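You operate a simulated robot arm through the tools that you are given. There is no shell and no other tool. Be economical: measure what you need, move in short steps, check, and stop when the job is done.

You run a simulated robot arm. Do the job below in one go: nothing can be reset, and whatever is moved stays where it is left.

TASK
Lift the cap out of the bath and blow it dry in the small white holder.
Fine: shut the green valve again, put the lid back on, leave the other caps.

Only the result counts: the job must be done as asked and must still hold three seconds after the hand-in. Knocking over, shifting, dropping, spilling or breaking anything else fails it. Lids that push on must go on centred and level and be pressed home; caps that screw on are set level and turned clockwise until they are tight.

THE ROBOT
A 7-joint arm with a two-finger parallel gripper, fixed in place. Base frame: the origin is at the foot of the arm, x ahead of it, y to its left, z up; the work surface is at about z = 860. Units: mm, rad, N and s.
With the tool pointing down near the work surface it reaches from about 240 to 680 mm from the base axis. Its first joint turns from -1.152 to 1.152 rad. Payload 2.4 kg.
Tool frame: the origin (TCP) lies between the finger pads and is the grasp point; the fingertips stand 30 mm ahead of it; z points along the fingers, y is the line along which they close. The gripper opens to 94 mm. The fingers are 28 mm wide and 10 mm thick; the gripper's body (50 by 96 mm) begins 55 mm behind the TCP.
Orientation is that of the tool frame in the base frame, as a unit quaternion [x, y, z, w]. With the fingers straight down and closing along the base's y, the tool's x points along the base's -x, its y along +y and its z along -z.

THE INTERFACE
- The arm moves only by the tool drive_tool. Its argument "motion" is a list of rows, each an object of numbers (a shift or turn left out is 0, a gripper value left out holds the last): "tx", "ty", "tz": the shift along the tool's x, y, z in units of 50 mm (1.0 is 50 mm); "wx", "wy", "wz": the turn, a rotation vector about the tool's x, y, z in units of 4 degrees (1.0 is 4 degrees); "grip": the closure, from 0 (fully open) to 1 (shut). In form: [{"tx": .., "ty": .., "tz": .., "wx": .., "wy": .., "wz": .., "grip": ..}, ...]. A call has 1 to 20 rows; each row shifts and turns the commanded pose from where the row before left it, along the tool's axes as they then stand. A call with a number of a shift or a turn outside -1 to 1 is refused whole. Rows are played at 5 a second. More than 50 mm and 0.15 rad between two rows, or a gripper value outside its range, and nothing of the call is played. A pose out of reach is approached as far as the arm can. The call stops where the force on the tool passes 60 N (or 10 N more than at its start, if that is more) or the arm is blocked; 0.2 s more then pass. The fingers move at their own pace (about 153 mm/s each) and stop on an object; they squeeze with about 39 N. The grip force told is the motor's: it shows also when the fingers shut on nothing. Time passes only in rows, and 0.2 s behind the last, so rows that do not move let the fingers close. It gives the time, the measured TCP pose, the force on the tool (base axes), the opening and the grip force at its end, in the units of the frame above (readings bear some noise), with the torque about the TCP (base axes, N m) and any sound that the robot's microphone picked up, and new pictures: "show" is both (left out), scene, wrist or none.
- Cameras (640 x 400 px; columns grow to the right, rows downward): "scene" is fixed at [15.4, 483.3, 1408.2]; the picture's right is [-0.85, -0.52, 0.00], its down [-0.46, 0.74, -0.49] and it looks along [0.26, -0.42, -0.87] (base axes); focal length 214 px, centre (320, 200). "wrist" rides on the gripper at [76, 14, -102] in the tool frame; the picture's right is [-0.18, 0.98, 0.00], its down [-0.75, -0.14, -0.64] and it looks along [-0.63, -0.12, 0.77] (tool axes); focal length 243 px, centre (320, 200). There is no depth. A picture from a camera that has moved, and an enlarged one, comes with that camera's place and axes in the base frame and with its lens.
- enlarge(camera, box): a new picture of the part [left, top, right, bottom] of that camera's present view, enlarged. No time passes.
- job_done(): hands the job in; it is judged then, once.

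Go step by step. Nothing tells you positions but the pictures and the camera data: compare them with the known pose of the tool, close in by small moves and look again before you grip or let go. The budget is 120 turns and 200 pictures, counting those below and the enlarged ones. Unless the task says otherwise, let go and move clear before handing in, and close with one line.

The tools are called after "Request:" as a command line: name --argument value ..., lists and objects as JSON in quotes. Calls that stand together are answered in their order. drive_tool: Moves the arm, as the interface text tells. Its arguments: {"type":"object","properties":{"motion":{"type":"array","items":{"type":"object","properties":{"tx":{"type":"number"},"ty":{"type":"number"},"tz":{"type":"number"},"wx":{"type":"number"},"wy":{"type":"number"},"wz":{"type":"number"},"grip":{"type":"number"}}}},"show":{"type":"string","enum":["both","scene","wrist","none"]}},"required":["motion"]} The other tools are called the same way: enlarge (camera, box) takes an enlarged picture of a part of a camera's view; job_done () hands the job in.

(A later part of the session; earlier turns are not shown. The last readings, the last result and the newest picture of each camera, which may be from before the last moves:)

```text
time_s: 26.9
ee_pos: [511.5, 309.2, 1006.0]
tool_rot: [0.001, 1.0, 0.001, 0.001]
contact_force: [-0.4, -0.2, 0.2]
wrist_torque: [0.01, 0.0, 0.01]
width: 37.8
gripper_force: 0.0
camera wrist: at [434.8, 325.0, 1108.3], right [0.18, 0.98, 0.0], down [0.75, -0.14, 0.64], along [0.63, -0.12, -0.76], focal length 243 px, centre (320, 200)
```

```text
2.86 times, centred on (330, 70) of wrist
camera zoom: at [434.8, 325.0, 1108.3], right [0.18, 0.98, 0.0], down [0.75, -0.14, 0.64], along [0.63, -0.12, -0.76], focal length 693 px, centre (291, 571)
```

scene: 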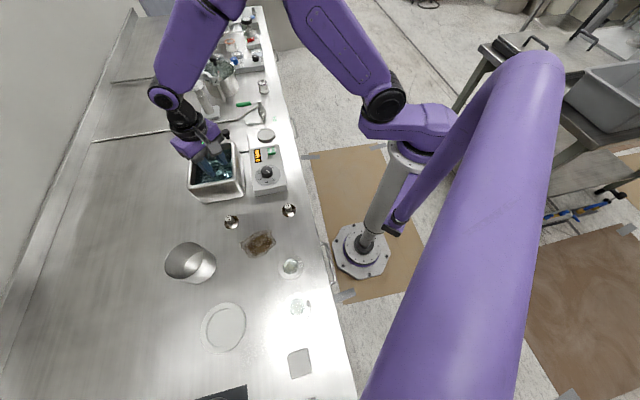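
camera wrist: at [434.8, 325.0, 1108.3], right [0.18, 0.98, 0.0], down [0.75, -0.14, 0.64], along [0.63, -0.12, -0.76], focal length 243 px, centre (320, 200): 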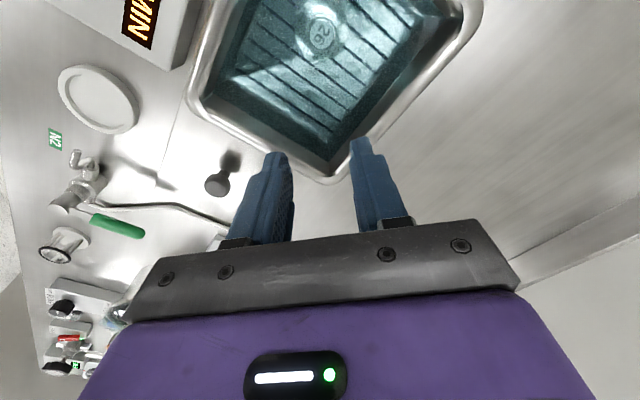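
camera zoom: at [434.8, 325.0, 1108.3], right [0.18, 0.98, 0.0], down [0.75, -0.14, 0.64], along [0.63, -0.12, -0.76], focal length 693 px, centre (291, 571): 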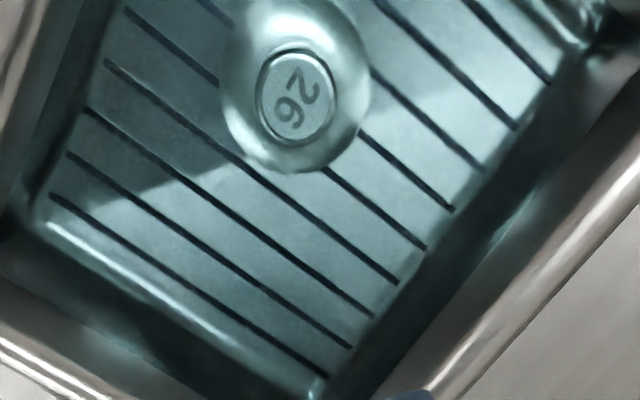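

From almost straight above, the post is at (454, 322) with its top at z≈914, and all views agree. Moving over it and lowering.

Request:
drive_tool --motion '[{"tx": 0.57, "ty": 0.13}, {"tx": 0.57, "ty": 0.12}, {"tz": 0.5}, {"tz": 0.5}, {"tz": 0.3}, {"tz": 0.2}]' --show "wrist"

Request:
enlarge --camera "wrist" --box '[220, 90, 440, 240]'

```text
time_s: 28.3
ee_pos: [452.2, 323.0, 932.8]
tool_rot: [0.0, 1.0, 0.002, 0.002]
contact_force: [0.1, 0.2, 0.8]
wrist_torque: [-0.03, 0.01, 0.01]
width: 37.3
gripper_force: 0.1
camera wrist: at [375.9, 338.3, 1034.2], right [0.18, 0.98, 0.0], down [0.75, -0.14, 0.65], along [0.64, -0.12, -0.76], focal length 243 px, centre (320, 200)
```

wrist: 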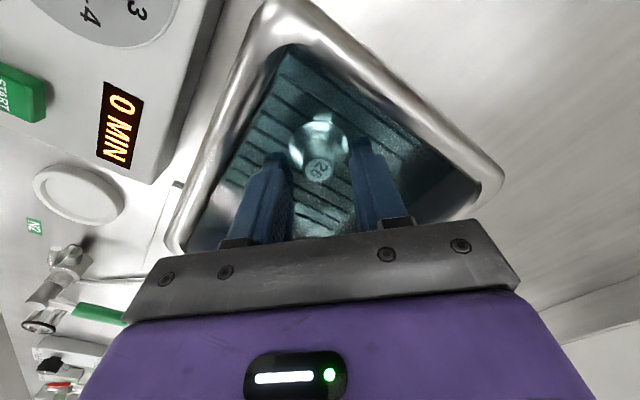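

```text
2.67 times, centred on (330, 165) of wrist
camera zoom: at [375.9, 338.3, 1034.2], right [0.18, 0.98, 0.0], down [0.75, -0.14, 0.65], along [0.64, -0.12, -0.76], focal length 647 px, centre (293, 293)
```

zoom: 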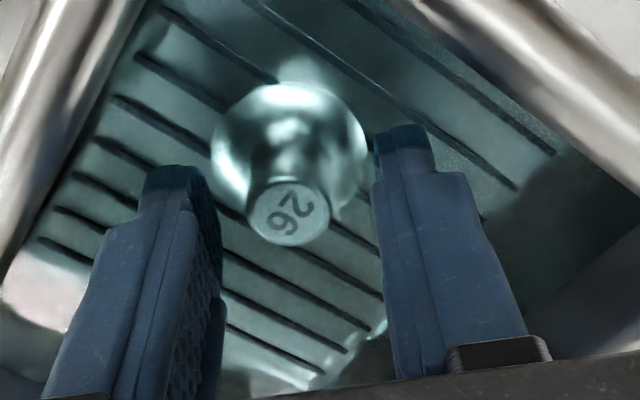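

The post is centred between the fingers and the tips are in the water. Lowering 4 mm and closing.

Request:
drive_tool --motion '[{"tx": -0.03, "tz": 0.08}, {"grip": 1}, {"grip": 1}, {"grip": 1}]' --show "wrist"

```text
time_s: 29.3
ee_pos: [454.8, 323.8, 928.3]
tool_rot: [-0.001, 1.0, 0.002, 0.003]
contact_force: [-0.2, 0.0, -0.1]
wrist_torque: [0.03, 0.01, -0.03]
width: 18.4
gripper_force: 38.9
camera wrist: at [377.8, 338.2, 1029.6], right [0.18, 0.98, 0.0], down [0.75, -0.14, 0.65], along [0.63, -0.12, -0.76], focal length 243 px, centre (320, 200)
```

wrist: 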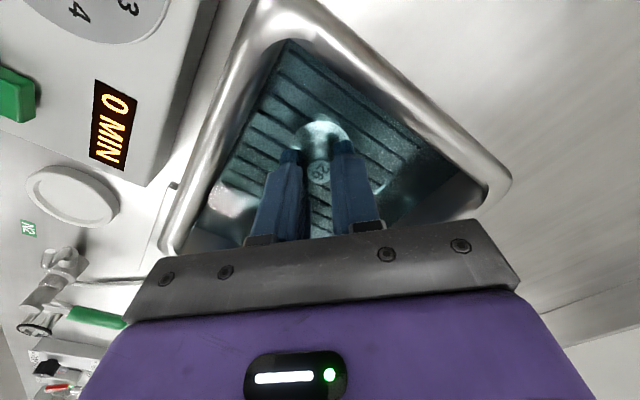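

Gripped the post (18.4 mm). Lifting slowly and letting it drip over the bath.

Request:
drive_tool --motion '[{"tz": -0.06}, {"tz": -0.08}, {"tz": -0.1}, {"tz": -0.1}, {"tz": -0.1}, {"tz": -0.12}, {"tz": -0.15}, {"tz": -0.15}, {"tz": -0.2}, {"tz": -0.2}, {"tz": -0.2}, {"tz": -0.2}, {"tz": -0.2}, {"tz": 0}, {"tz": 0}, {"tz": 0}, {"tz": 0}, {"tz": 0}, {"tz": 0}]'

Request:
enlarge --camera "wrist" --box '[220, 60, 440, 240]'

Request:
enlarge --camera "scene" --box '[180, 100, 300, 210]'

```text
time_s: 33.3
ee_pos: [454.2, 323.2, 1019.9]
tool_rot: [0.0, 1.0, 0.001, 0.004]
contact_force: [0.1, 0.1, -0.3]
wrist_torque: [-0.05, 0.0, 0.02]
width: 18.7
gripper_force: 38.7
camera wrist: at [377.4, 337.5, 1122.1], right [0.18, 0.98, 0.0], down [0.75, -0.14, 0.65], along [0.64, -0.12, -0.76], focal length 243 px, centre (320, 200)
```

scene: 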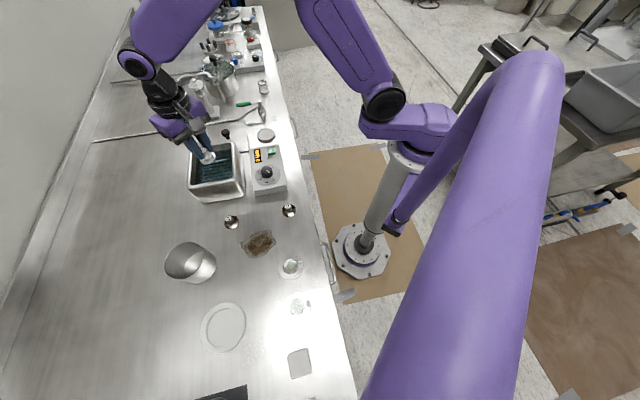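
wrist: 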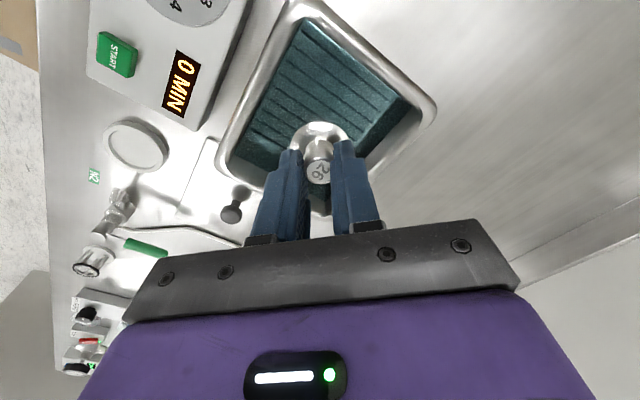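

```text
2.22 times, centred on (330, 150) of wrist
camera zoom: at [377.4, 337.5, 1122.1], right [0.18, 0.98, 0.0], down [0.75, -0.14, 0.65], along [0.64, -0.12, -0.76], focal length 539 px, centre (298, 311)
```

zoom: 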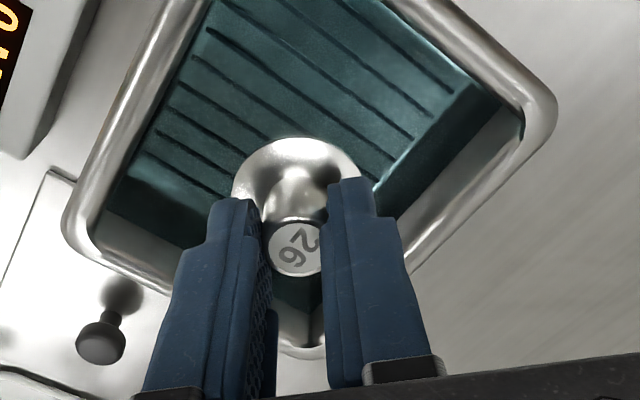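

```text
3.64 times, centred on (240, 155) of scene
camera zoom: at [15.4, 483.3, 1408.2], right [-0.85, -0.52, 0.0], down [-0.46, 0.74, -0.49], along [0.26, -0.42, -0.87], focal length 780 px, centre (611, 364)
```

zoom: 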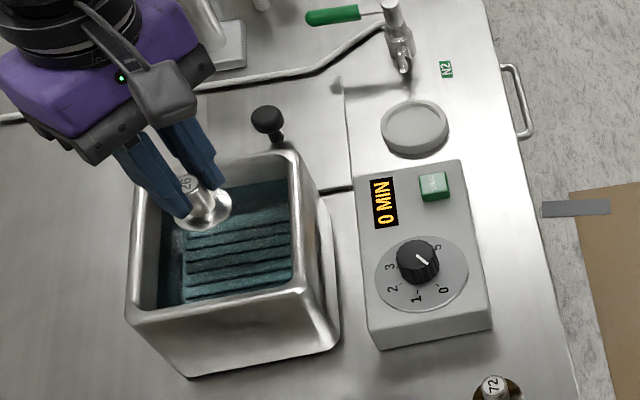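

Cap 26 is held level. The white dish triangulates to about (472, 100), rim near z≈870, with the nozzle tip near (506, 66, 893); carrying the cap above the dish.

Request:
drive_tool --motion '[{"tx": -0.015, "ty": -0.18}, {"tx": -0.03, "ty": -0.37}, {"tx": -0.03, "ty": -0.37}, {"tx": -0.03, "ty": -0.37}, {"tx": -0.03, "ty": -0.37}, {"tx": -0.03, "ty": -0.37}, {"tx": -0.03, "ty": -0.37}, {"tx": -0.03, "ty": -0.37}, {"tx": -0.03, "ty": -0.37}, {"tx": -0.03, "ty": -0.37}, {"tx": -0.03, "ty": -0.37}, {"tx": -0.03, "ty": -0.37}, {"tx": -0.015, "ty": -0.21}, {"tz": 0.4}, {"tz": 0.4}]'

Request:
enlarge --camera "wrist" --box '[200, 40, 440, 240]'

Request:
enlarge --camera "scene" --box '[220, 80, 310, 165]'

```text
time_s: 36.5
ee_pos: [471.8, 99.4, 980.1]
tool_rot: [0.0, 1.0, 0.002, 0.003]
contact_force: [0.0, 0.0, 0.1]
wrist_torque: [0.01, 0.04, -0.02]
width: 18.3
gripper_force: 38.8
camera wrist: at [395.7, 114.1, 1081.8], right [0.18, 0.98, 0.0], down [0.75, -0.14, 0.65], along [0.64, -0.12, -0.76], focal length 243 px, centre (320, 200)
```

scene: 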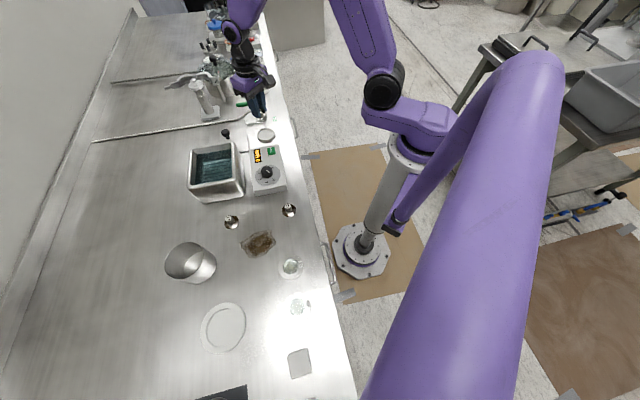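
wrist: 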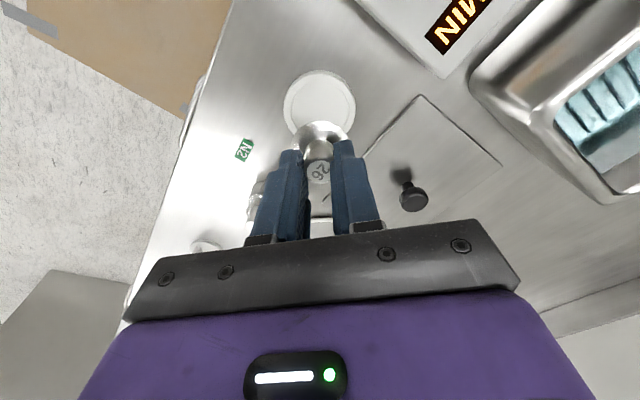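

```text
2.00 times, centred on (320, 140) of wrist
camera zoom: at [395.7, 114.1, 1081.8], right [0.18, 0.98, 0.0], down [0.75, -0.14, 0.65], along [0.64, -0.12, -0.76], focal length 485 px, centre (320, 320)
```

zoom: 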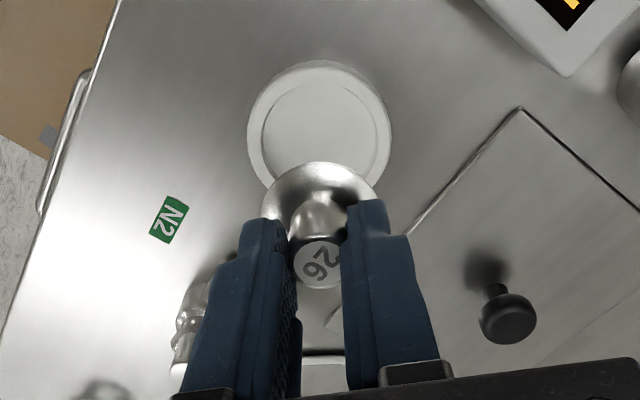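

```text
4.71 times, centred on (265, 122) of scene
camera zoom: at [15.4, 483.3, 1408.2], right [-0.85, -0.52, 0.0], down [-0.46, 0.74, -0.49], along [0.26, -0.42, -0.87], focal length 1009 px, centre (579, 565)
```

zoom: 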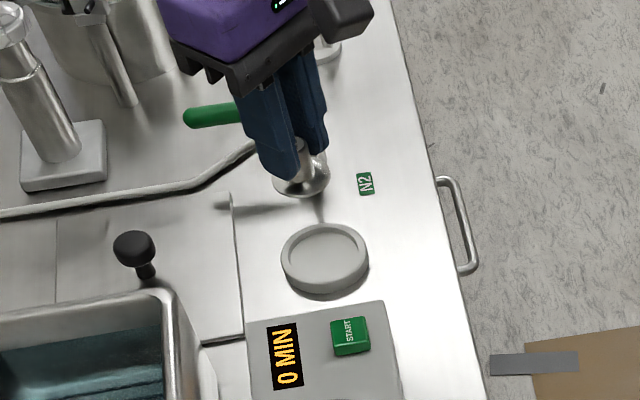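

The cap is close to centred over the dish. Lowering to about 15 mm above it and checking alignment.

Request:
drive_tool --motion '[{"tx": 0.04, "tz": 0.3}, {"tz": 0.3}, {"tz": 0.3}, {"tz": 0.2}]'

Request:
enlarge --camera "wrist" --box '[220, 60, 420, 220]'

Request:
enlarge --camera "scene" --box '[235, 95, 295, 155]'

```text
time_s: 37.5
ee_pos: [470.6, 100.7, 923.6]
tool_rot: [0.0, 1.0, 0.002, 0.002]
contact_force: [0.1, -0.3, 0.2]
wrist_torque: [-0.02, 0.02, 0.0]
width: 18.4
gripper_force: 38.7
camera wrist: at [394.4, 115.8, 1026.4], right [0.18, 0.98, 0.0], down [0.75, -0.14, 0.65], along [0.63, -0.12, -0.76], focal length 243 px, centre (320, 200)
```

scene: 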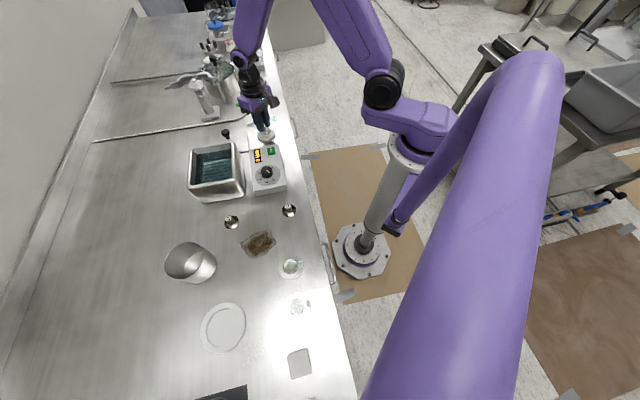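
wrist: 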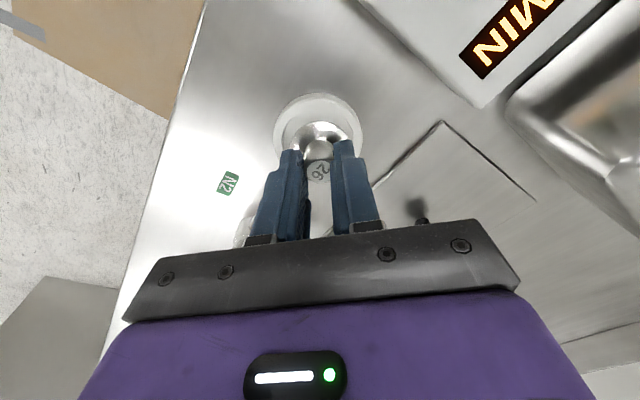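

```text
2.50 times, centred on (320, 140) of wrist
camera zoom: at [394.4, 115.8, 1026.4], right [0.18, 0.98, 0.0], down [0.75, -0.14, 0.65], along [0.63, -0.12, -0.76], focal length 606 px, centre (320, 350)
```

zoom: 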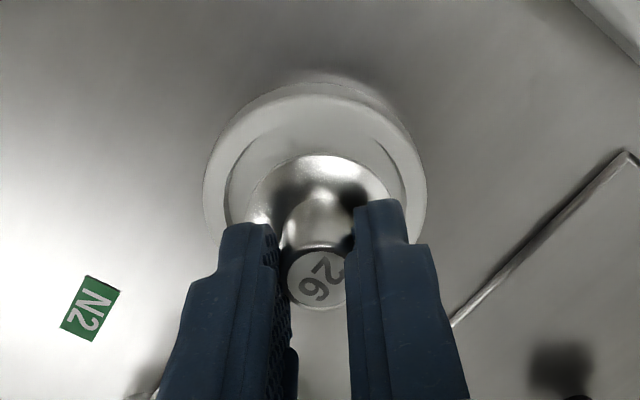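

```text
6.67 times, centred on (265, 125) of scene
camera zoom: at [15.4, 483.3, 1408.2], right [-0.85, -0.52, 0.0], down [-0.46, 0.74, -0.49], along [0.26, -0.42, -0.87], focal length 1430 px, centre (687, 700)
```

zoom: 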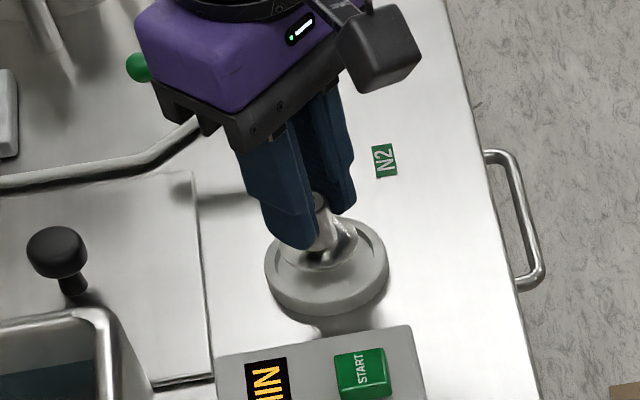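

The cap is centred in the dish within a couple of mm. Lowering gently until it touches.

Request:
drive_tool --motion '[{"tx": 0.02, "tz": 0.08}, {"tz": 0.08}, {"tz": 0.06}]' --show "none"

```text
time_s: 38.3
ee_pos: [469.4, 100.7, 913.6]
tool_rot: [0.001, 1.0, 0.001, 0.002]
contact_force: [-0.1, -0.2, -0.1]
wrist_torque: [0.0, -0.02, -0.01]
width: 18.4
gripper_force: 39.4
```

Request:
drive_tool --motion '[{"tz": 0.04}, {"tz": 0.04}, {"tz": 0.03}]' --show "none"

```text
time_s: 39.1
ee_pos: [469.9, 100.0, 910.3]
tool_rot: [0.0, 1.0, 0.001, 0.004]
contact_force: [-7.9, -2.7, 28.9]
wrist_torque: [-0.13, 0.32, 0.03]
width: 18.0
gripper_force: 39.4
```

Request:
drive_tool --motion '[{"tz": -0.01}]'

Request:
enlarge --camera "wrist" --box '[240, 80, 400, 210]'

Request:
enlarge --camera "scene" --box '[240, 105, 290, 155]'

```text
time_s: 39.5
ee_pos: [469.3, 99.2, 910.6]
tool_rot: [0.0, 1.0, 0.001, 0.004]
contact_force: [-5.8, -1.0, 29.8]
wrist_torque: [-0.14, 0.29, 0.0]
width: 18.4
gripper_force: 38.7
camera wrist: at [392.5, 114.9, 1011.2], right [0.18, 0.98, 0.01], down [0.75, -0.14, 0.65], along [0.64, -0.12, -0.76], focal length 243 px, centre (320, 200)
```

scene: 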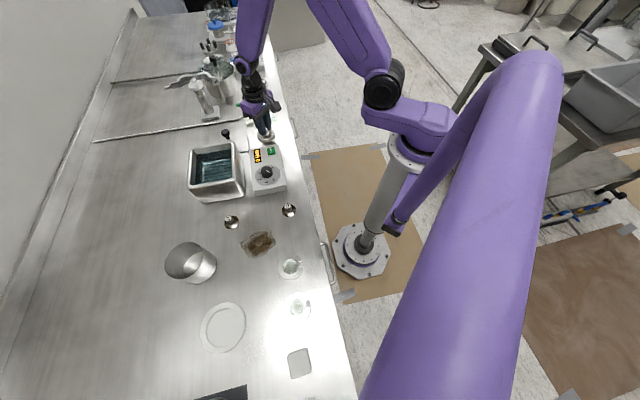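
wrist: 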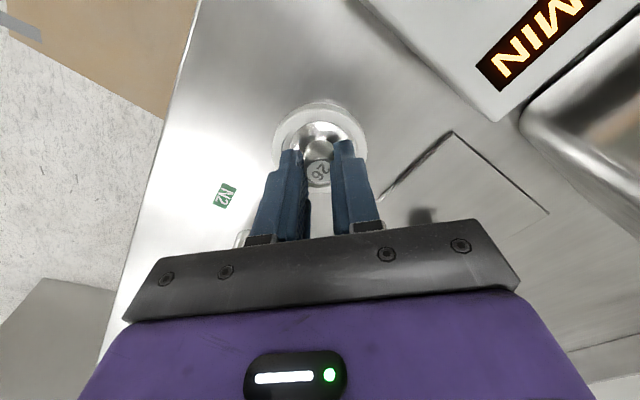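

```text
3.08 times, centred on (320, 145) of wrist
camera zoom: at [392.5, 114.9, 1011.2], right [0.18, 0.98, 0.01], down [0.75, -0.14, 0.65], along [0.64, -0.12, -0.76], focal length 746 px, centre (320, 369)
```

zoom: 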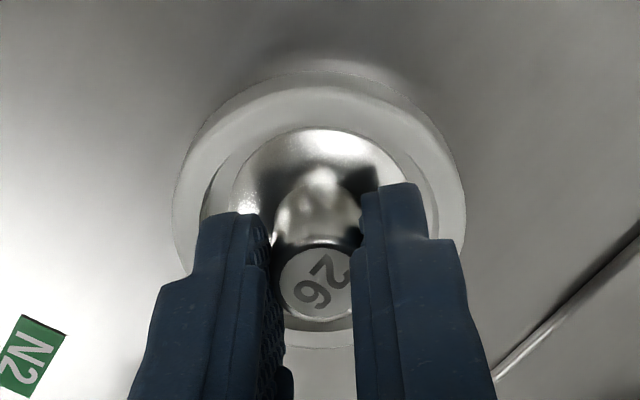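

```text
8.00 times, centred on (265, 130) of scene
camera zoom: at [14.8, 483.2, 1408.2], right [-0.85, -0.52, 0.0], down [-0.46, 0.74, -0.49], along [0.26, -0.42, -0.87], focal length 1716 px, centre (760, 760)
```

zoom: 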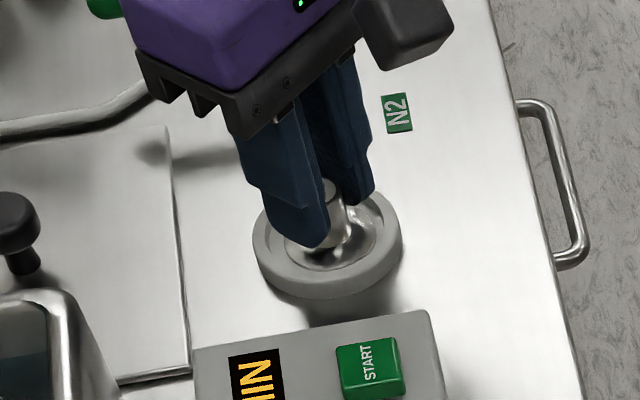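

The cap sits inside the dish recess. Easing off, releasing and rising.

Request:
drive_tool --motion '[{"tz": -0.02}, {"grip": 0.6}, {"grip": 0.6}, {"tz": -0.3}, {"tz": -0.6}, {"tz": -0.8}]'

Request:
enlarge --camera "wrist" --box '[180, 20, 420, 220]'

Request:
enlarge --camera "scene" --box '[225, 85, 295, 155]'

```text
time_s: 40.9
ee_pos: [469.1, 98.5, 996.3]
tool_rot: [0.0, 1.0, 0.001, 0.003]
contact_force: [0.3, 0.3, 0.3]
wrist_torque: [-0.04, 0.01, 0.01]
width: 37.5
gripper_force: 0.0
camera wrist: at [393.3, 113.6, 1097.6], right [0.18, 0.98, 0.0], down [0.75, -0.14, 0.64], along [0.63, -0.12, -0.76], focal length 243 px, centre (320, 200)
```

scene: 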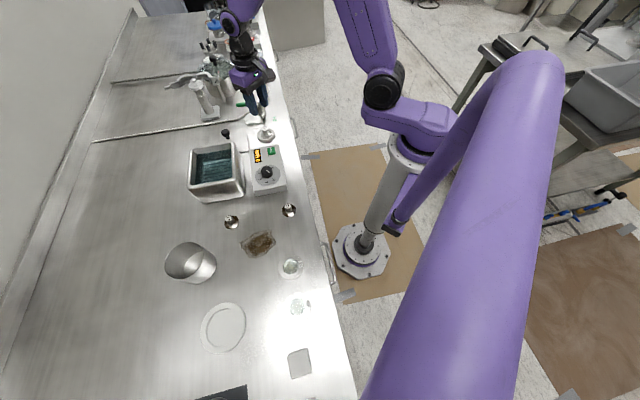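
wrist: 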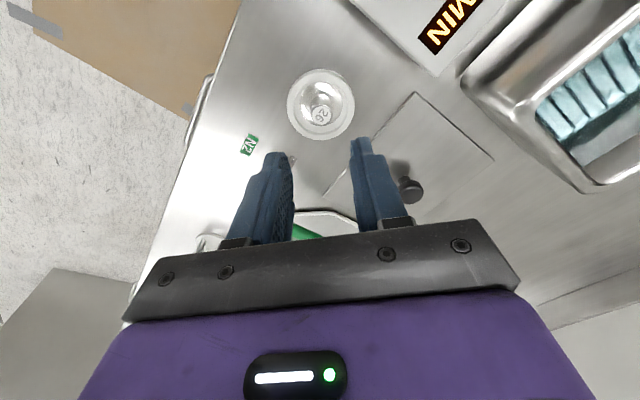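

```text
2.00 times, centred on (300, 120) of wrist
camera zoom: at [393.3, 113.6, 1097.6], right [0.18, 0.98, 0.0], down [0.75, -0.14, 0.64], along [0.63, -0.12, -0.76], focal length 485 px, centre (360, 360)
```

zoom: 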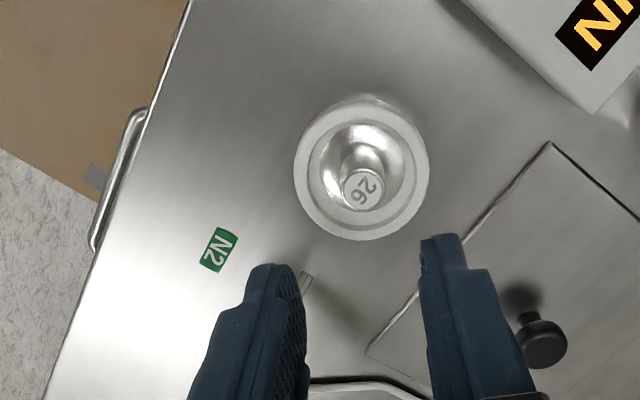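

```text
5.71 times, centred on (260, 120) of scene
camera zoom: at [15.4, 483.3, 1408.2], right [-0.85, -0.52, 0.0], down [-0.46, 0.74, -0.49], along [0.26, -0.42, -0.87], focal length 1226 px, centre (663, 657)
```

zoom: 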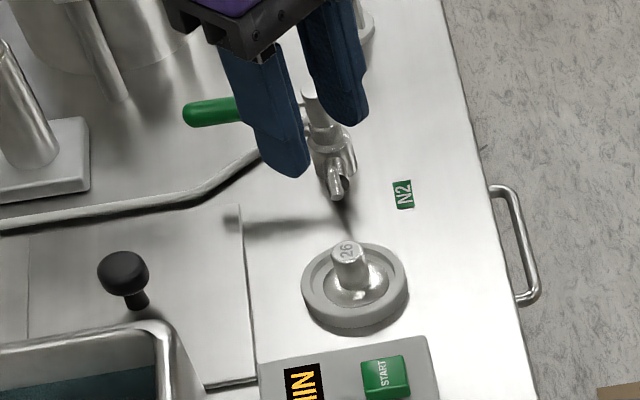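

The cap sits well in the holder. Next I'll look closely at the valve.

Request:
drive_tool --motion '[{"tz": -0.66}, {"tx": 0.28, "ty": -0.6}, {"ty": -0.6, "grip": 0}]'

Request:
enlarge --camera "wrist" --box '[240, 60, 440, 240]'

Request:
enlarge --camera "scene" --box '[225, 80, 285, 130]'

```text
time_s: 41.7
ee_pos: [454.0, 40.1, 1027.8]
tool_rot: [0.0, 1.0, 0.002, 0.002]
contact_force: [0.4, 0.5, 0.1]
wrist_torque: [0.0, -0.03, 0.0]
width: 94.1
gripper_force: 0.0
camera wrist: at [377.9, 54.8, 1129.5], right [0.18, 0.98, 0.0], down [0.75, -0.14, 0.65], along [0.64, -0.12, -0.76], focal length 243 px, centre (320, 200)
```

scene: 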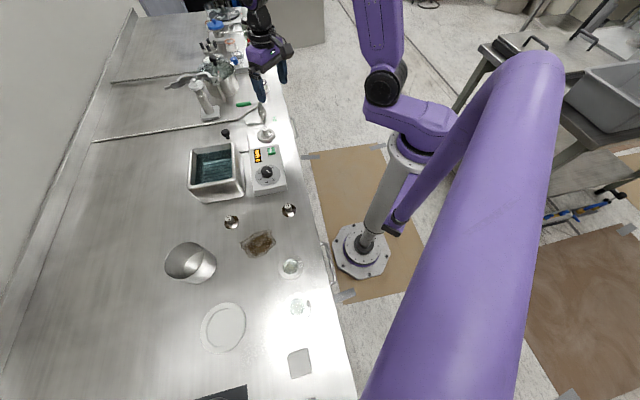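
wrist: 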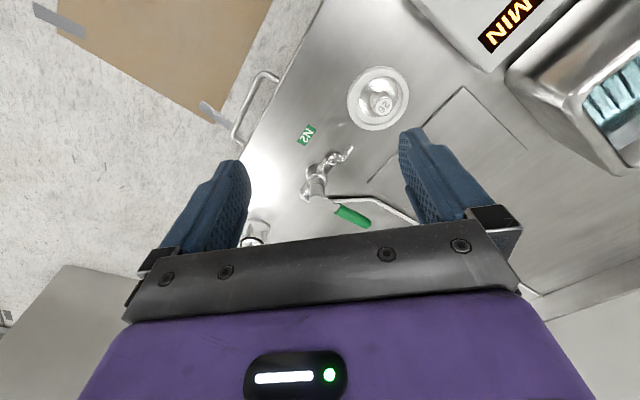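

```text
2.22 times, centred on (340, 150) of wrist
camera zoom: at [377.9, 54.8, 1129.5], right [0.18, 0.98, 0.0], down [0.75, -0.14, 0.65], along [0.64, -0.12, -0.76], focal length 539 px, centre (276, 311)
```

zoom: 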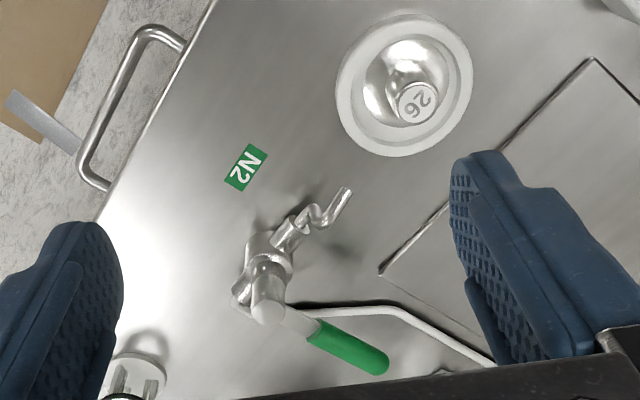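

```text
8.00 times, centred on (255, 105) of scene
camera zoom: at [15.4, 483.3, 1408.2], right [-0.85, -0.52, 0.0], down [-0.46, 0.74, -0.49], along [0.26, -0.42, -0.87], focal length 1716 px, centre (840, 960)
```

zoom: 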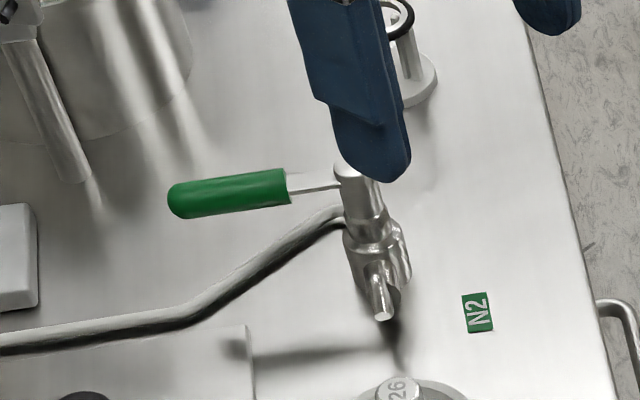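

Pivot is at about (557, 16, 914) and the green handle points about 49° out to (609, 76); the body and nozzle axis is about 135°, so it is shut now. I'll close the fingers and go down on the handle's clockwise side to push it open.

Request:
drive_tool --motion '[{"tx": -0.66, "ty": -0.04, "grip": 1}, {"tx": -0.66, "ty": -0.04}, {"tx": -0.66, "ty": -0.04}, {"tx": -0.66, "ty": -0.04}, {"tx": -0.66, "ty": -0.02}, {"tz": 0.6}, {"tz": 0.6}]'

Request:
enlarge --camera "wrist" --box '[160, 0, 400, 220]'

Request:
enlarge --camera "scene" --box '[220, 70, 290, 130]'

```text
time_s: 43.3
ee_pos: [619.8, 29.5, 968.9]
tool_rot: [0.0, 1.0, 0.001, 0.003]
contact_force: [0.1, 0.1, -0.6]
wrist_torque: [-0.02, 0.01, -0.02]
width: 0.0
gripper_force: 32.7
camera wrist: at [542.7, 46.0, 1070.4], right [0.18, 0.98, 0.0], down [0.75, -0.14, 0.65], along [0.64, -0.12, -0.76], focal length 243 px, centre (320, 200)
```

scene: 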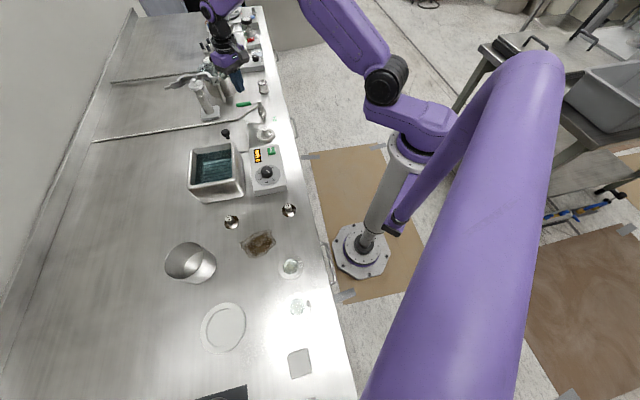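
wrist: 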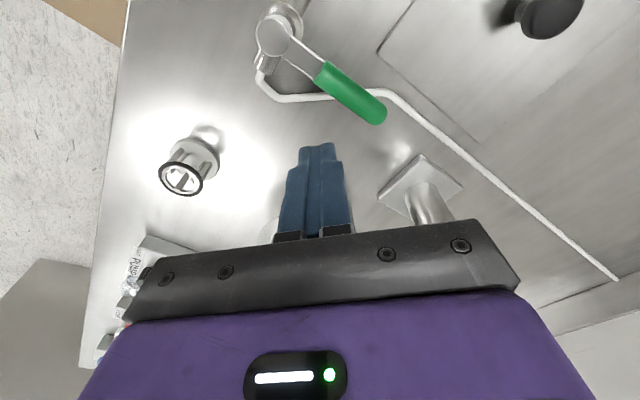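

```text
1.82 times, centred on (280, 110) of wrist
camera zoom: at [542.7, 46.0, 1070.4], right [0.18, 0.98, 0.0], down [0.75, -0.14, 0.65], along [0.64, -0.12, -0.76], focal length 441 px, centre (393, 364)
```

zoom: 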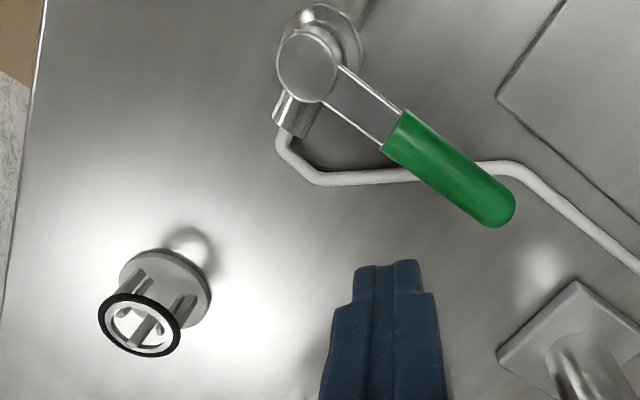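

```text
6.67 times, centred on (255, 100) of scene
camera zoom: at [15.4, 483.3, 1408.2], right [-0.85, -0.52, 0.0], down [-0.46, 0.74, -0.49], along [0.26, -0.42, -0.87], focal length 1430 px, centre (753, 867)
```

zoom: 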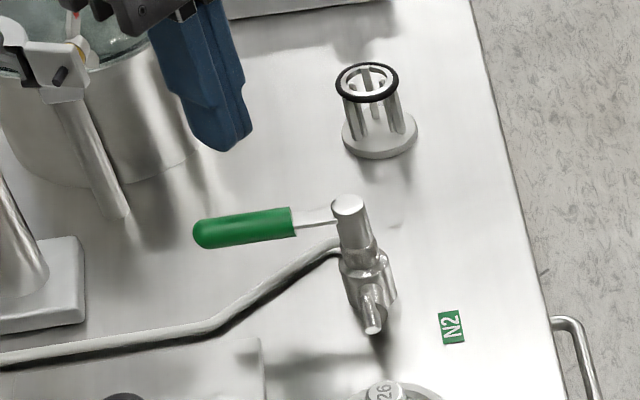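

From above, the supply pipe enters the body opposite the nozzle, so the handle across it means shut. I'll descend and push the handle counter-clockwise in an arc.

Request:
drive_tool --motion '[{"tz": 0.4}, {"tz": 0.3}, {"tx": 0.042, "ty": 0.168}, {"tx": 0.05, "ty": 0.128}, {"tx": 0.062, "ty": 0.124}, {"tx": 0.076, "ty": 0.116}]'

Request:
enlarge --camera "scene" --box '[220, 70, 290, 130]'

```text
time_s: 44.7
ee_pos: [612.7, 47.2, 934.6]
tool_rot: [0.006, 1.0, -0.001, 0.01]
contact_force: [34.4, -33.6, -16.4]
wrist_torque: [-0.86, -0.99, 0.08]
width: 0.0
gripper_force: 33.0
camera wrist: at [535.2, 63.1, 1035.2], right [0.2, 0.98, 0.0], down [0.74, -0.15, 0.66], along [0.64, -0.13, -0.75], focal length 243 px, centre (320, 200)
```

scene: 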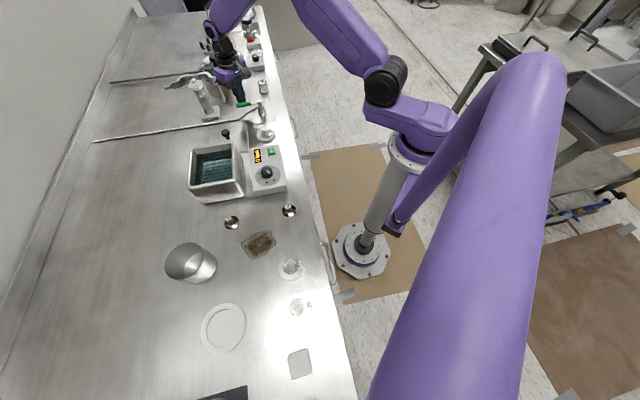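
wrist: 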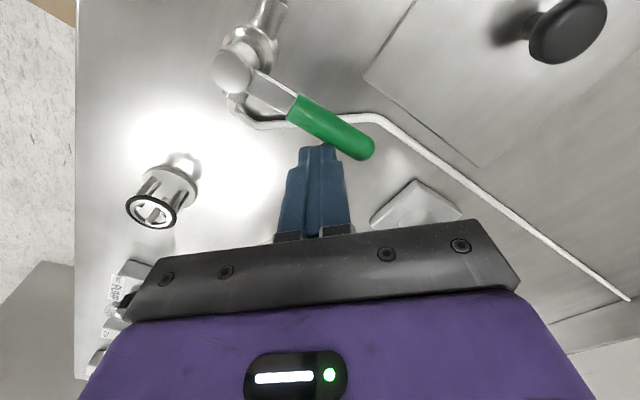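

```text
6.67 times, centred on (255, 100) of scene
camera zoom: at [16.7, 482.4, 1408.5], right [-0.85, -0.52, 0.0], down [-0.46, 0.74, -0.49], along [0.26, -0.42, -0.87], focal length 1430 px, centre (753, 867)
```

zoom: 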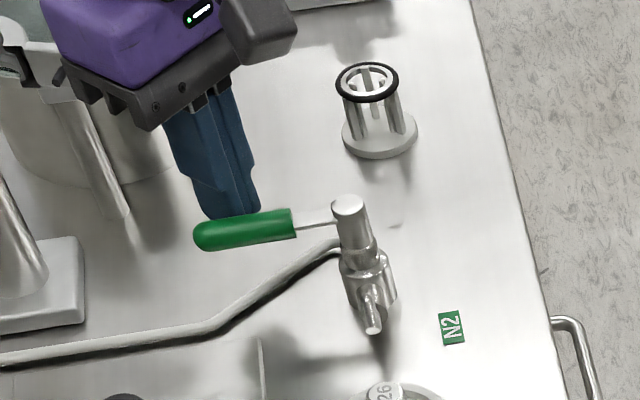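

The handle hasn't moved under about 48 N, so this may be the stop. I'll try the other direction from the other side.

Request:
drive_tool --motion '[{"tx": -0.076, "ty": -0.116}, {"tx": -0.062, "ty": -0.124}, {"tz": -0.7}, {"tz": -0.6}, {"tx": 0.49, "ty": 0.4}, {"tx": 0.49, "ty": 0.37}, {"tz": 0.6}, {"tz": 0.6}, {"tz": 0.1}]'

Request:
enlarge --camera "scene" --box '[220, 70, 290, 130]'

```text
time_s: 46.7
ee_pos: [567.6, 84.5, 931.1]
tool_rot: [0.0, 1.0, 0.002, 0.003]
contact_force: [-0.1, -0.1, 0.7]
wrist_torque: [-0.02, 0.02, 0.0]
width: 0.1
gripper_force: 32.9
camera wrist: at [490.8, 100.1, 1034.3], right [0.18, 0.98, 0.0], down [0.75, -0.14, 0.65], along [0.64, -0.12, -0.76], focal length 243 px, centre (320, 200)
```

scene: 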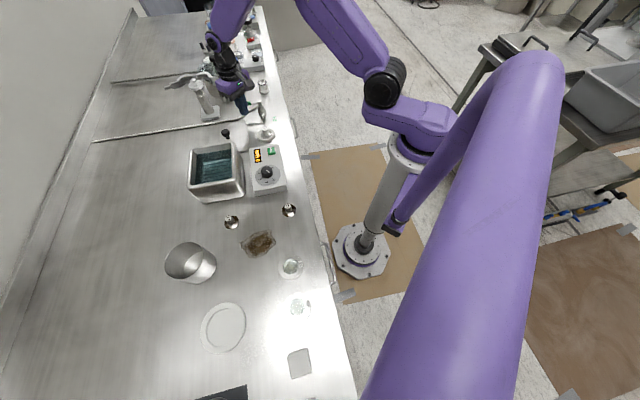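
wrist: 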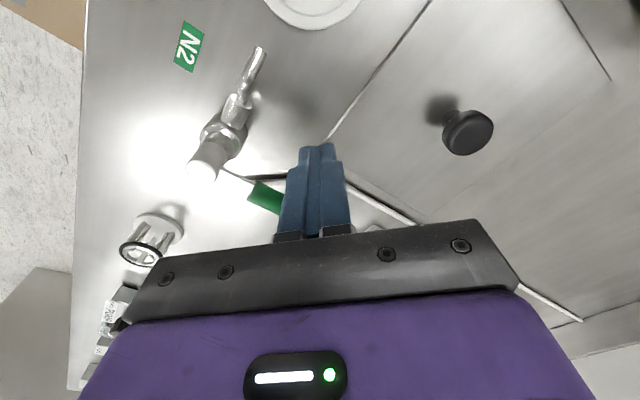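

```text
6.67 times, centred on (255, 100) of scene
camera zoom: at [15.4, 483.3, 1408.2], right [-0.85, -0.52, 0.0], down [-0.46, 0.74, -0.49], along [0.26, -0.42, -0.87], focal length 1430 px, centre (753, 867)
```

zoom: 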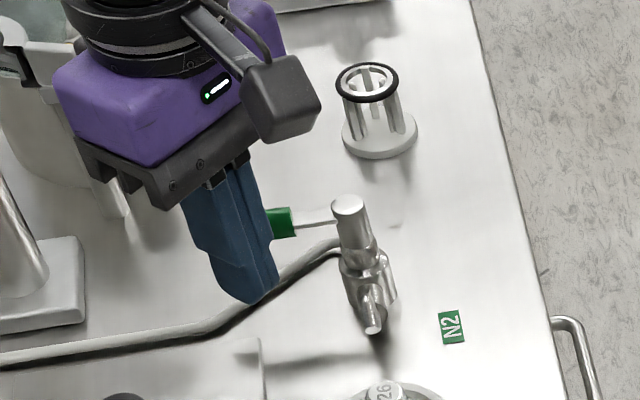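

Request:
drive_tool --motion '[{"tx": -0.16, "ty": -0.05}, {"tx": -0.132, "ty": -0.05}, {"tx": -0.124, "ty": -0.064}, {"tx": -0.118, "ty": -0.076}]' --show "wrist"

Request:
enlarge --camera "scene" --box '[220, 70, 290, 130]'

```text
time_s: 47.7
ee_pos: [593.6, 71.5, 934.5]
tool_rot: [0.0, 1.0, 0.001, 0.002]
contact_force: [-0.4, -0.5, -0.1]
wrist_torque: [0.03, 0.03, -0.02]
width: 0.1
gripper_force: 32.6
camera wrist: at [516.6, 87.2, 1035.4], right [0.18, 0.98, 0.0], down [0.75, -0.14, 0.64], along [0.63, -0.12, -0.76], focal length 243 px, centre (320, 200)
```

wrist: 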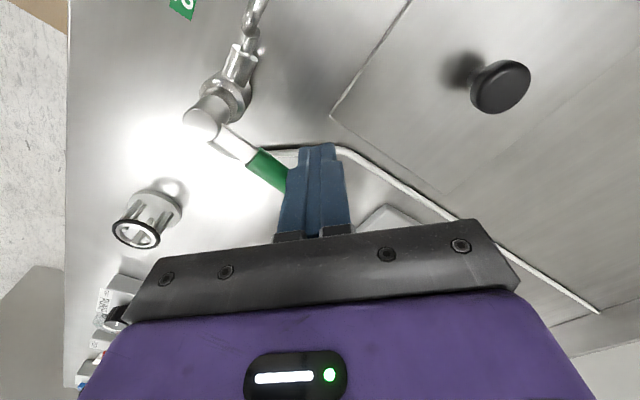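

```text
6.67 times, centred on (255, 100) of scene
camera zoom: at [15.4, 483.3, 1408.2], right [-0.85, -0.52, 0.0], down [-0.46, 0.74, -0.49], along [0.26, -0.42, -0.87], focal length 1430 px, centre (753, 867)
```

zoom: 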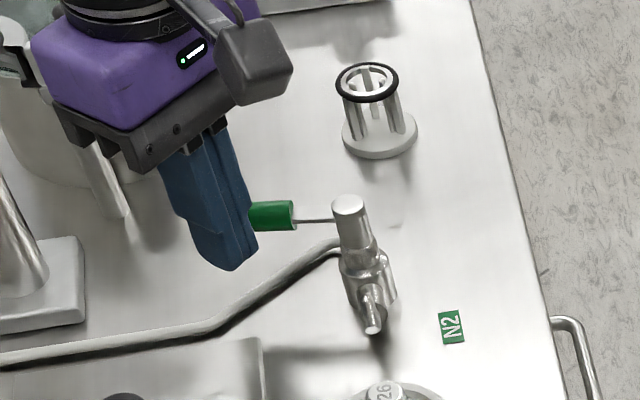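

The handle moves easily clockwise, so that direction opens it. Continuing along the arc.

Request:
drive_tool --motion '[{"tx": -0.108, "ty": -0.088}, {"tx": -0.1, "ty": -0.1}, {"tx": -0.088, "ty": -0.108}, {"tx": -0.076, "ty": -0.118}, {"tx": -0.064, "ty": -0.124}, {"tx": -0.05, "ty": -0.132}, {"tx": -0.036, "ty": -0.136}, {"tx": -0.022, "ty": -0.138}, {"tx": -0.008, "ty": -0.14}, {"tx": 0.008, "ty": -0.14}]' --show "wrist"

Request:
enlarge --camera "scene" --box '[220, 70, 290, 130]'

```text
time_s: 49.9
ee_pos: [620.7, 11.1, 933.6]
tool_rot: [0.0, 1.0, 0.001, 0.003]
contact_force: [-0.6, 0.5, -0.3]
wrist_torque: [0.01, 0.02, -0.01]
width: 0.1
gripper_force: 32.4
camera wrist: at [544.4, 25.9, 1035.2], right [0.18, 0.98, 0.0], down [0.75, -0.14, 0.65], along [0.64, -0.12, -0.76], focal length 243 px, centre (320, 200)
```

wrist: 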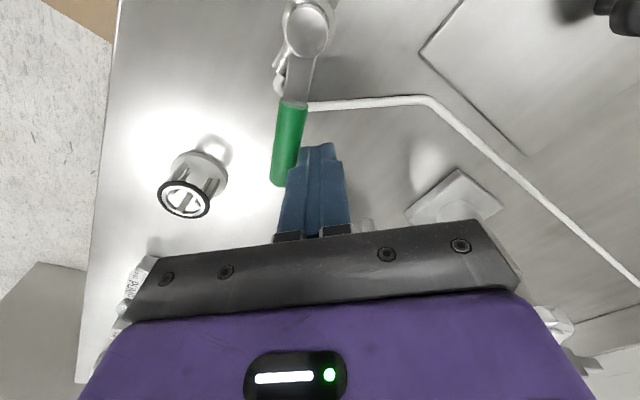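

```text
6.67 times, centred on (255, 100) of scene
camera zoom: at [15.4, 483.3, 1408.2], right [-0.85, -0.52, 0.0], down [-0.46, 0.74, -0.49], along [0.26, -0.42, -0.87], focal length 1430 px, centre (753, 867)
```

zoom: 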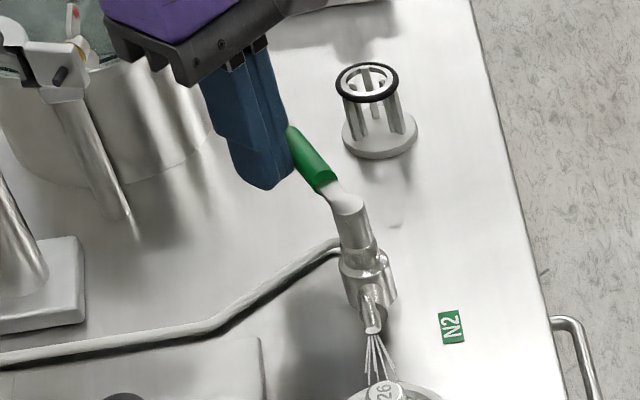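

Gas is blowing onto the cap. I'll turn the handle the last bit to fully open and let it blow.

Request:
drive_tool --motion '[{"tx": 0.022, "ty": -0.138}, {"tx": 0.036, "ty": -0.136}, {"tx": 0.05, "ty": -0.132}, {"tx": -0.03, "ty": 0.1}, {}, {}, {}, {}, {}, {}, {}, {}, {}, {}, {}, {}]' --show "wrist"

Request:
enlarge --camera "scene" --box '[235, 80, 295, 150]'

```text
time_s: 53.3
ee_pos: [617.0, -5.5, 932.8]
tool_rot: [0.0, 1.0, 0.001, 0.003]
contact_force: [0.1, 0.0, 0.6]
wrist_torque: [0.01, -0.01, 0.02]
width: 0.2
gripper_force: 32.7
camera wrist: at [540.3, 10.2, 1035.2], right [0.18, 0.98, 0.0], down [0.75, -0.14, 0.65], along [0.64, -0.12, -0.76], focal length 243 px, centre (320, 200)
```

wrist: 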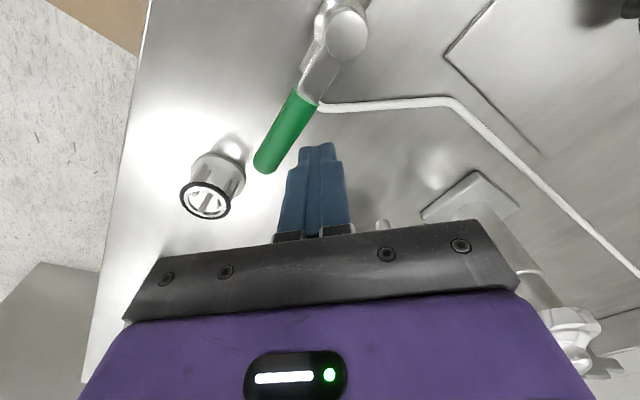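

```text
5.71 times, centred on (265, 115) of scene
camera zoom: at [15.4, 483.3, 1408.2], right [-0.85, -0.52, 0.0], down [-0.46, 0.74, -0.49], along [0.26, -0.42, -0.87], focal length 1226 px, centre (634, 686)
```

zoom: 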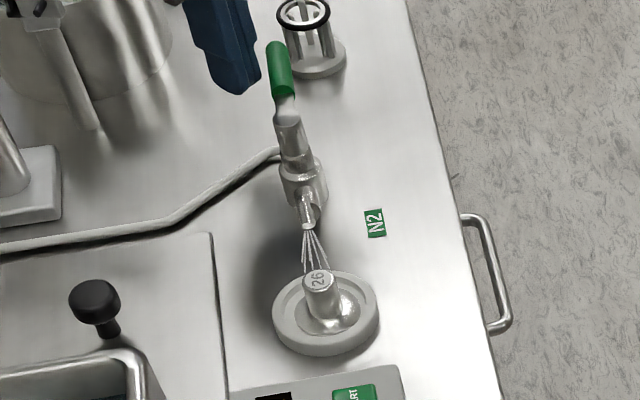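

The valve is fully open and blowing on cap 26. While it blows I'll move to the other side of the handle, ready to shut it.

Request:
drive_tool --motion '[{"tz": -0.7}, {"tz": -0.7}, {"tx": 0.52, "ty": -0.43}, {"tx": 0.52, "ty": -0.43}, {"tz": 0.7}, {"tz": 0.68}, {}, {}, {}, {}, {}, {}, {}, {}, {}, {}, {}, {}]' --show "wrist"

Request:
enlarge --camera "scene" --box '[235, 80, 295, 150]'

```text
time_s: 57.1
ee_pos: [564.6, -46.3, 934.0]
tool_rot: [0.0, 1.0, 0.002, 0.002]
contact_force: [0.1, -0.1, -0.8]
wrist_torque: [0.0, 0.01, -0.01]
width: 0.3
gripper_force: 33.1
camera wrist: at [487.6, -32.4, 1035.5], right [0.18, 0.98, 0.0], down [0.75, -0.14, 0.65], along [0.64, -0.12, -0.76], focal length 243 px, centre (320, 200)
```

wrist: 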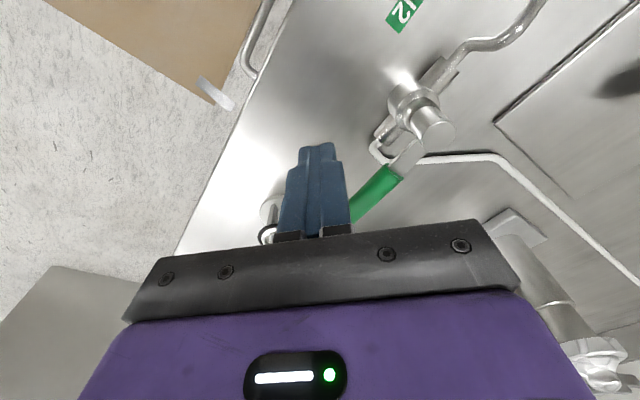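

```text
5.71 times, centred on (265, 115) of scene
camera zoom: at [15.4, 483.3, 1408.2], right [-0.85, -0.52, 0.0], down [-0.46, 0.74, -0.49], along [0.26, -0.42, -0.87], focal length 1226 px, centre (634, 686)
```

zoom: 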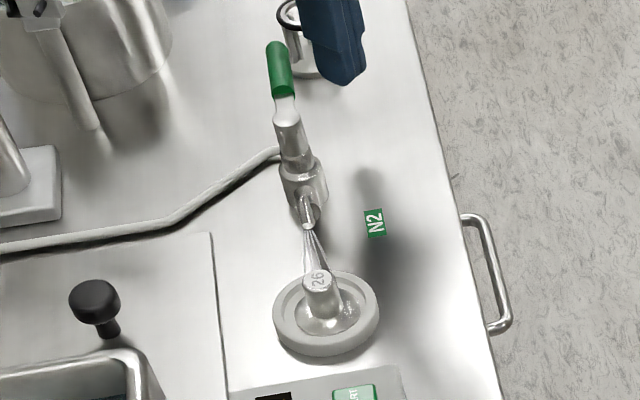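

Still a few bright drops on the flange; I'll let it blow longer.

Request:
drive_tool --motion '[{}, {}, {}, {}, {}, {}, {}, {}, {}, {}, {}, {}, {}, {}, {}, {}, {}, {}, {}, {}]' --show "none"

Request:
enlarge --camera "scene" --box '[252, 115, 282, 145]'

```text
time_s: 61.3
ee_pos: [563.5, -46.4, 932.8]
tool_rot: [0.0, 1.0, 0.001, 0.002]
contact_force: [0.2, 0.0, 0.1]
wrist_torque: [0.01, 0.01, -0.01]
width: 0.0
gripper_force: 32.5
```

```text
13.33 times, centred on (267, 130) of scene
camera zoom: at [15.4, 483.3, 1408.2], right [-0.85, -0.52, 0.0], down [-0.46, 0.74, -0.49], along [0.26, -0.42, -0.87], focal length 2860 px, centre (1027, 1133)
```

zoom: 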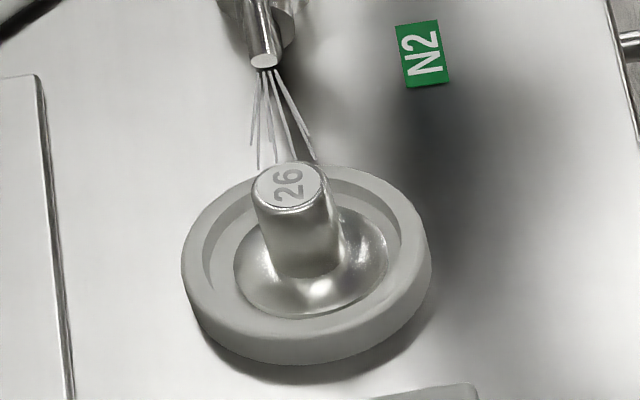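

It looks dry now; one more spell of blowing for safety.

Request:
drive_tool --motion '[{}, {}, {}, {}, {}, {}, {}, {}, {}, {}, {}, {}, {}, {}, {}, {}, {}, {}, {}, {}]' --show "none"

Request:
enlarge --camera "scene" --box '[252, 115, 282, 145]'

```text
time_s: 65.5
ee_pos: [565.0, -48.5, 933.8]
tool_rot: [0.0, 1.0, 0.002, 0.003]
contact_force: [-0.5, 0.5, 0.1]
wrist_torque: [0.02, -0.01, 0.0]
width: 0.0
gripper_force: 33.0
```

```text
13.33 times, centred on (267, 130) of scene
camera zoom: at [15.4, 483.3, 1408.2], right [-0.85, -0.52, 0.0], down [-0.46, 0.74, -0.49], along [0.26, -0.42, -0.87], focal length 2860 px, centre (1027, 1133)
```

zoom: 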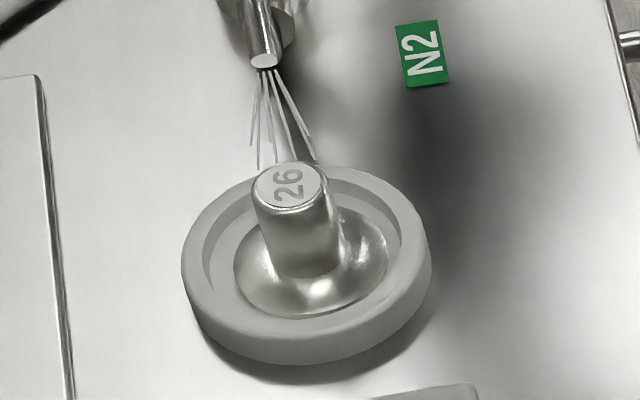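

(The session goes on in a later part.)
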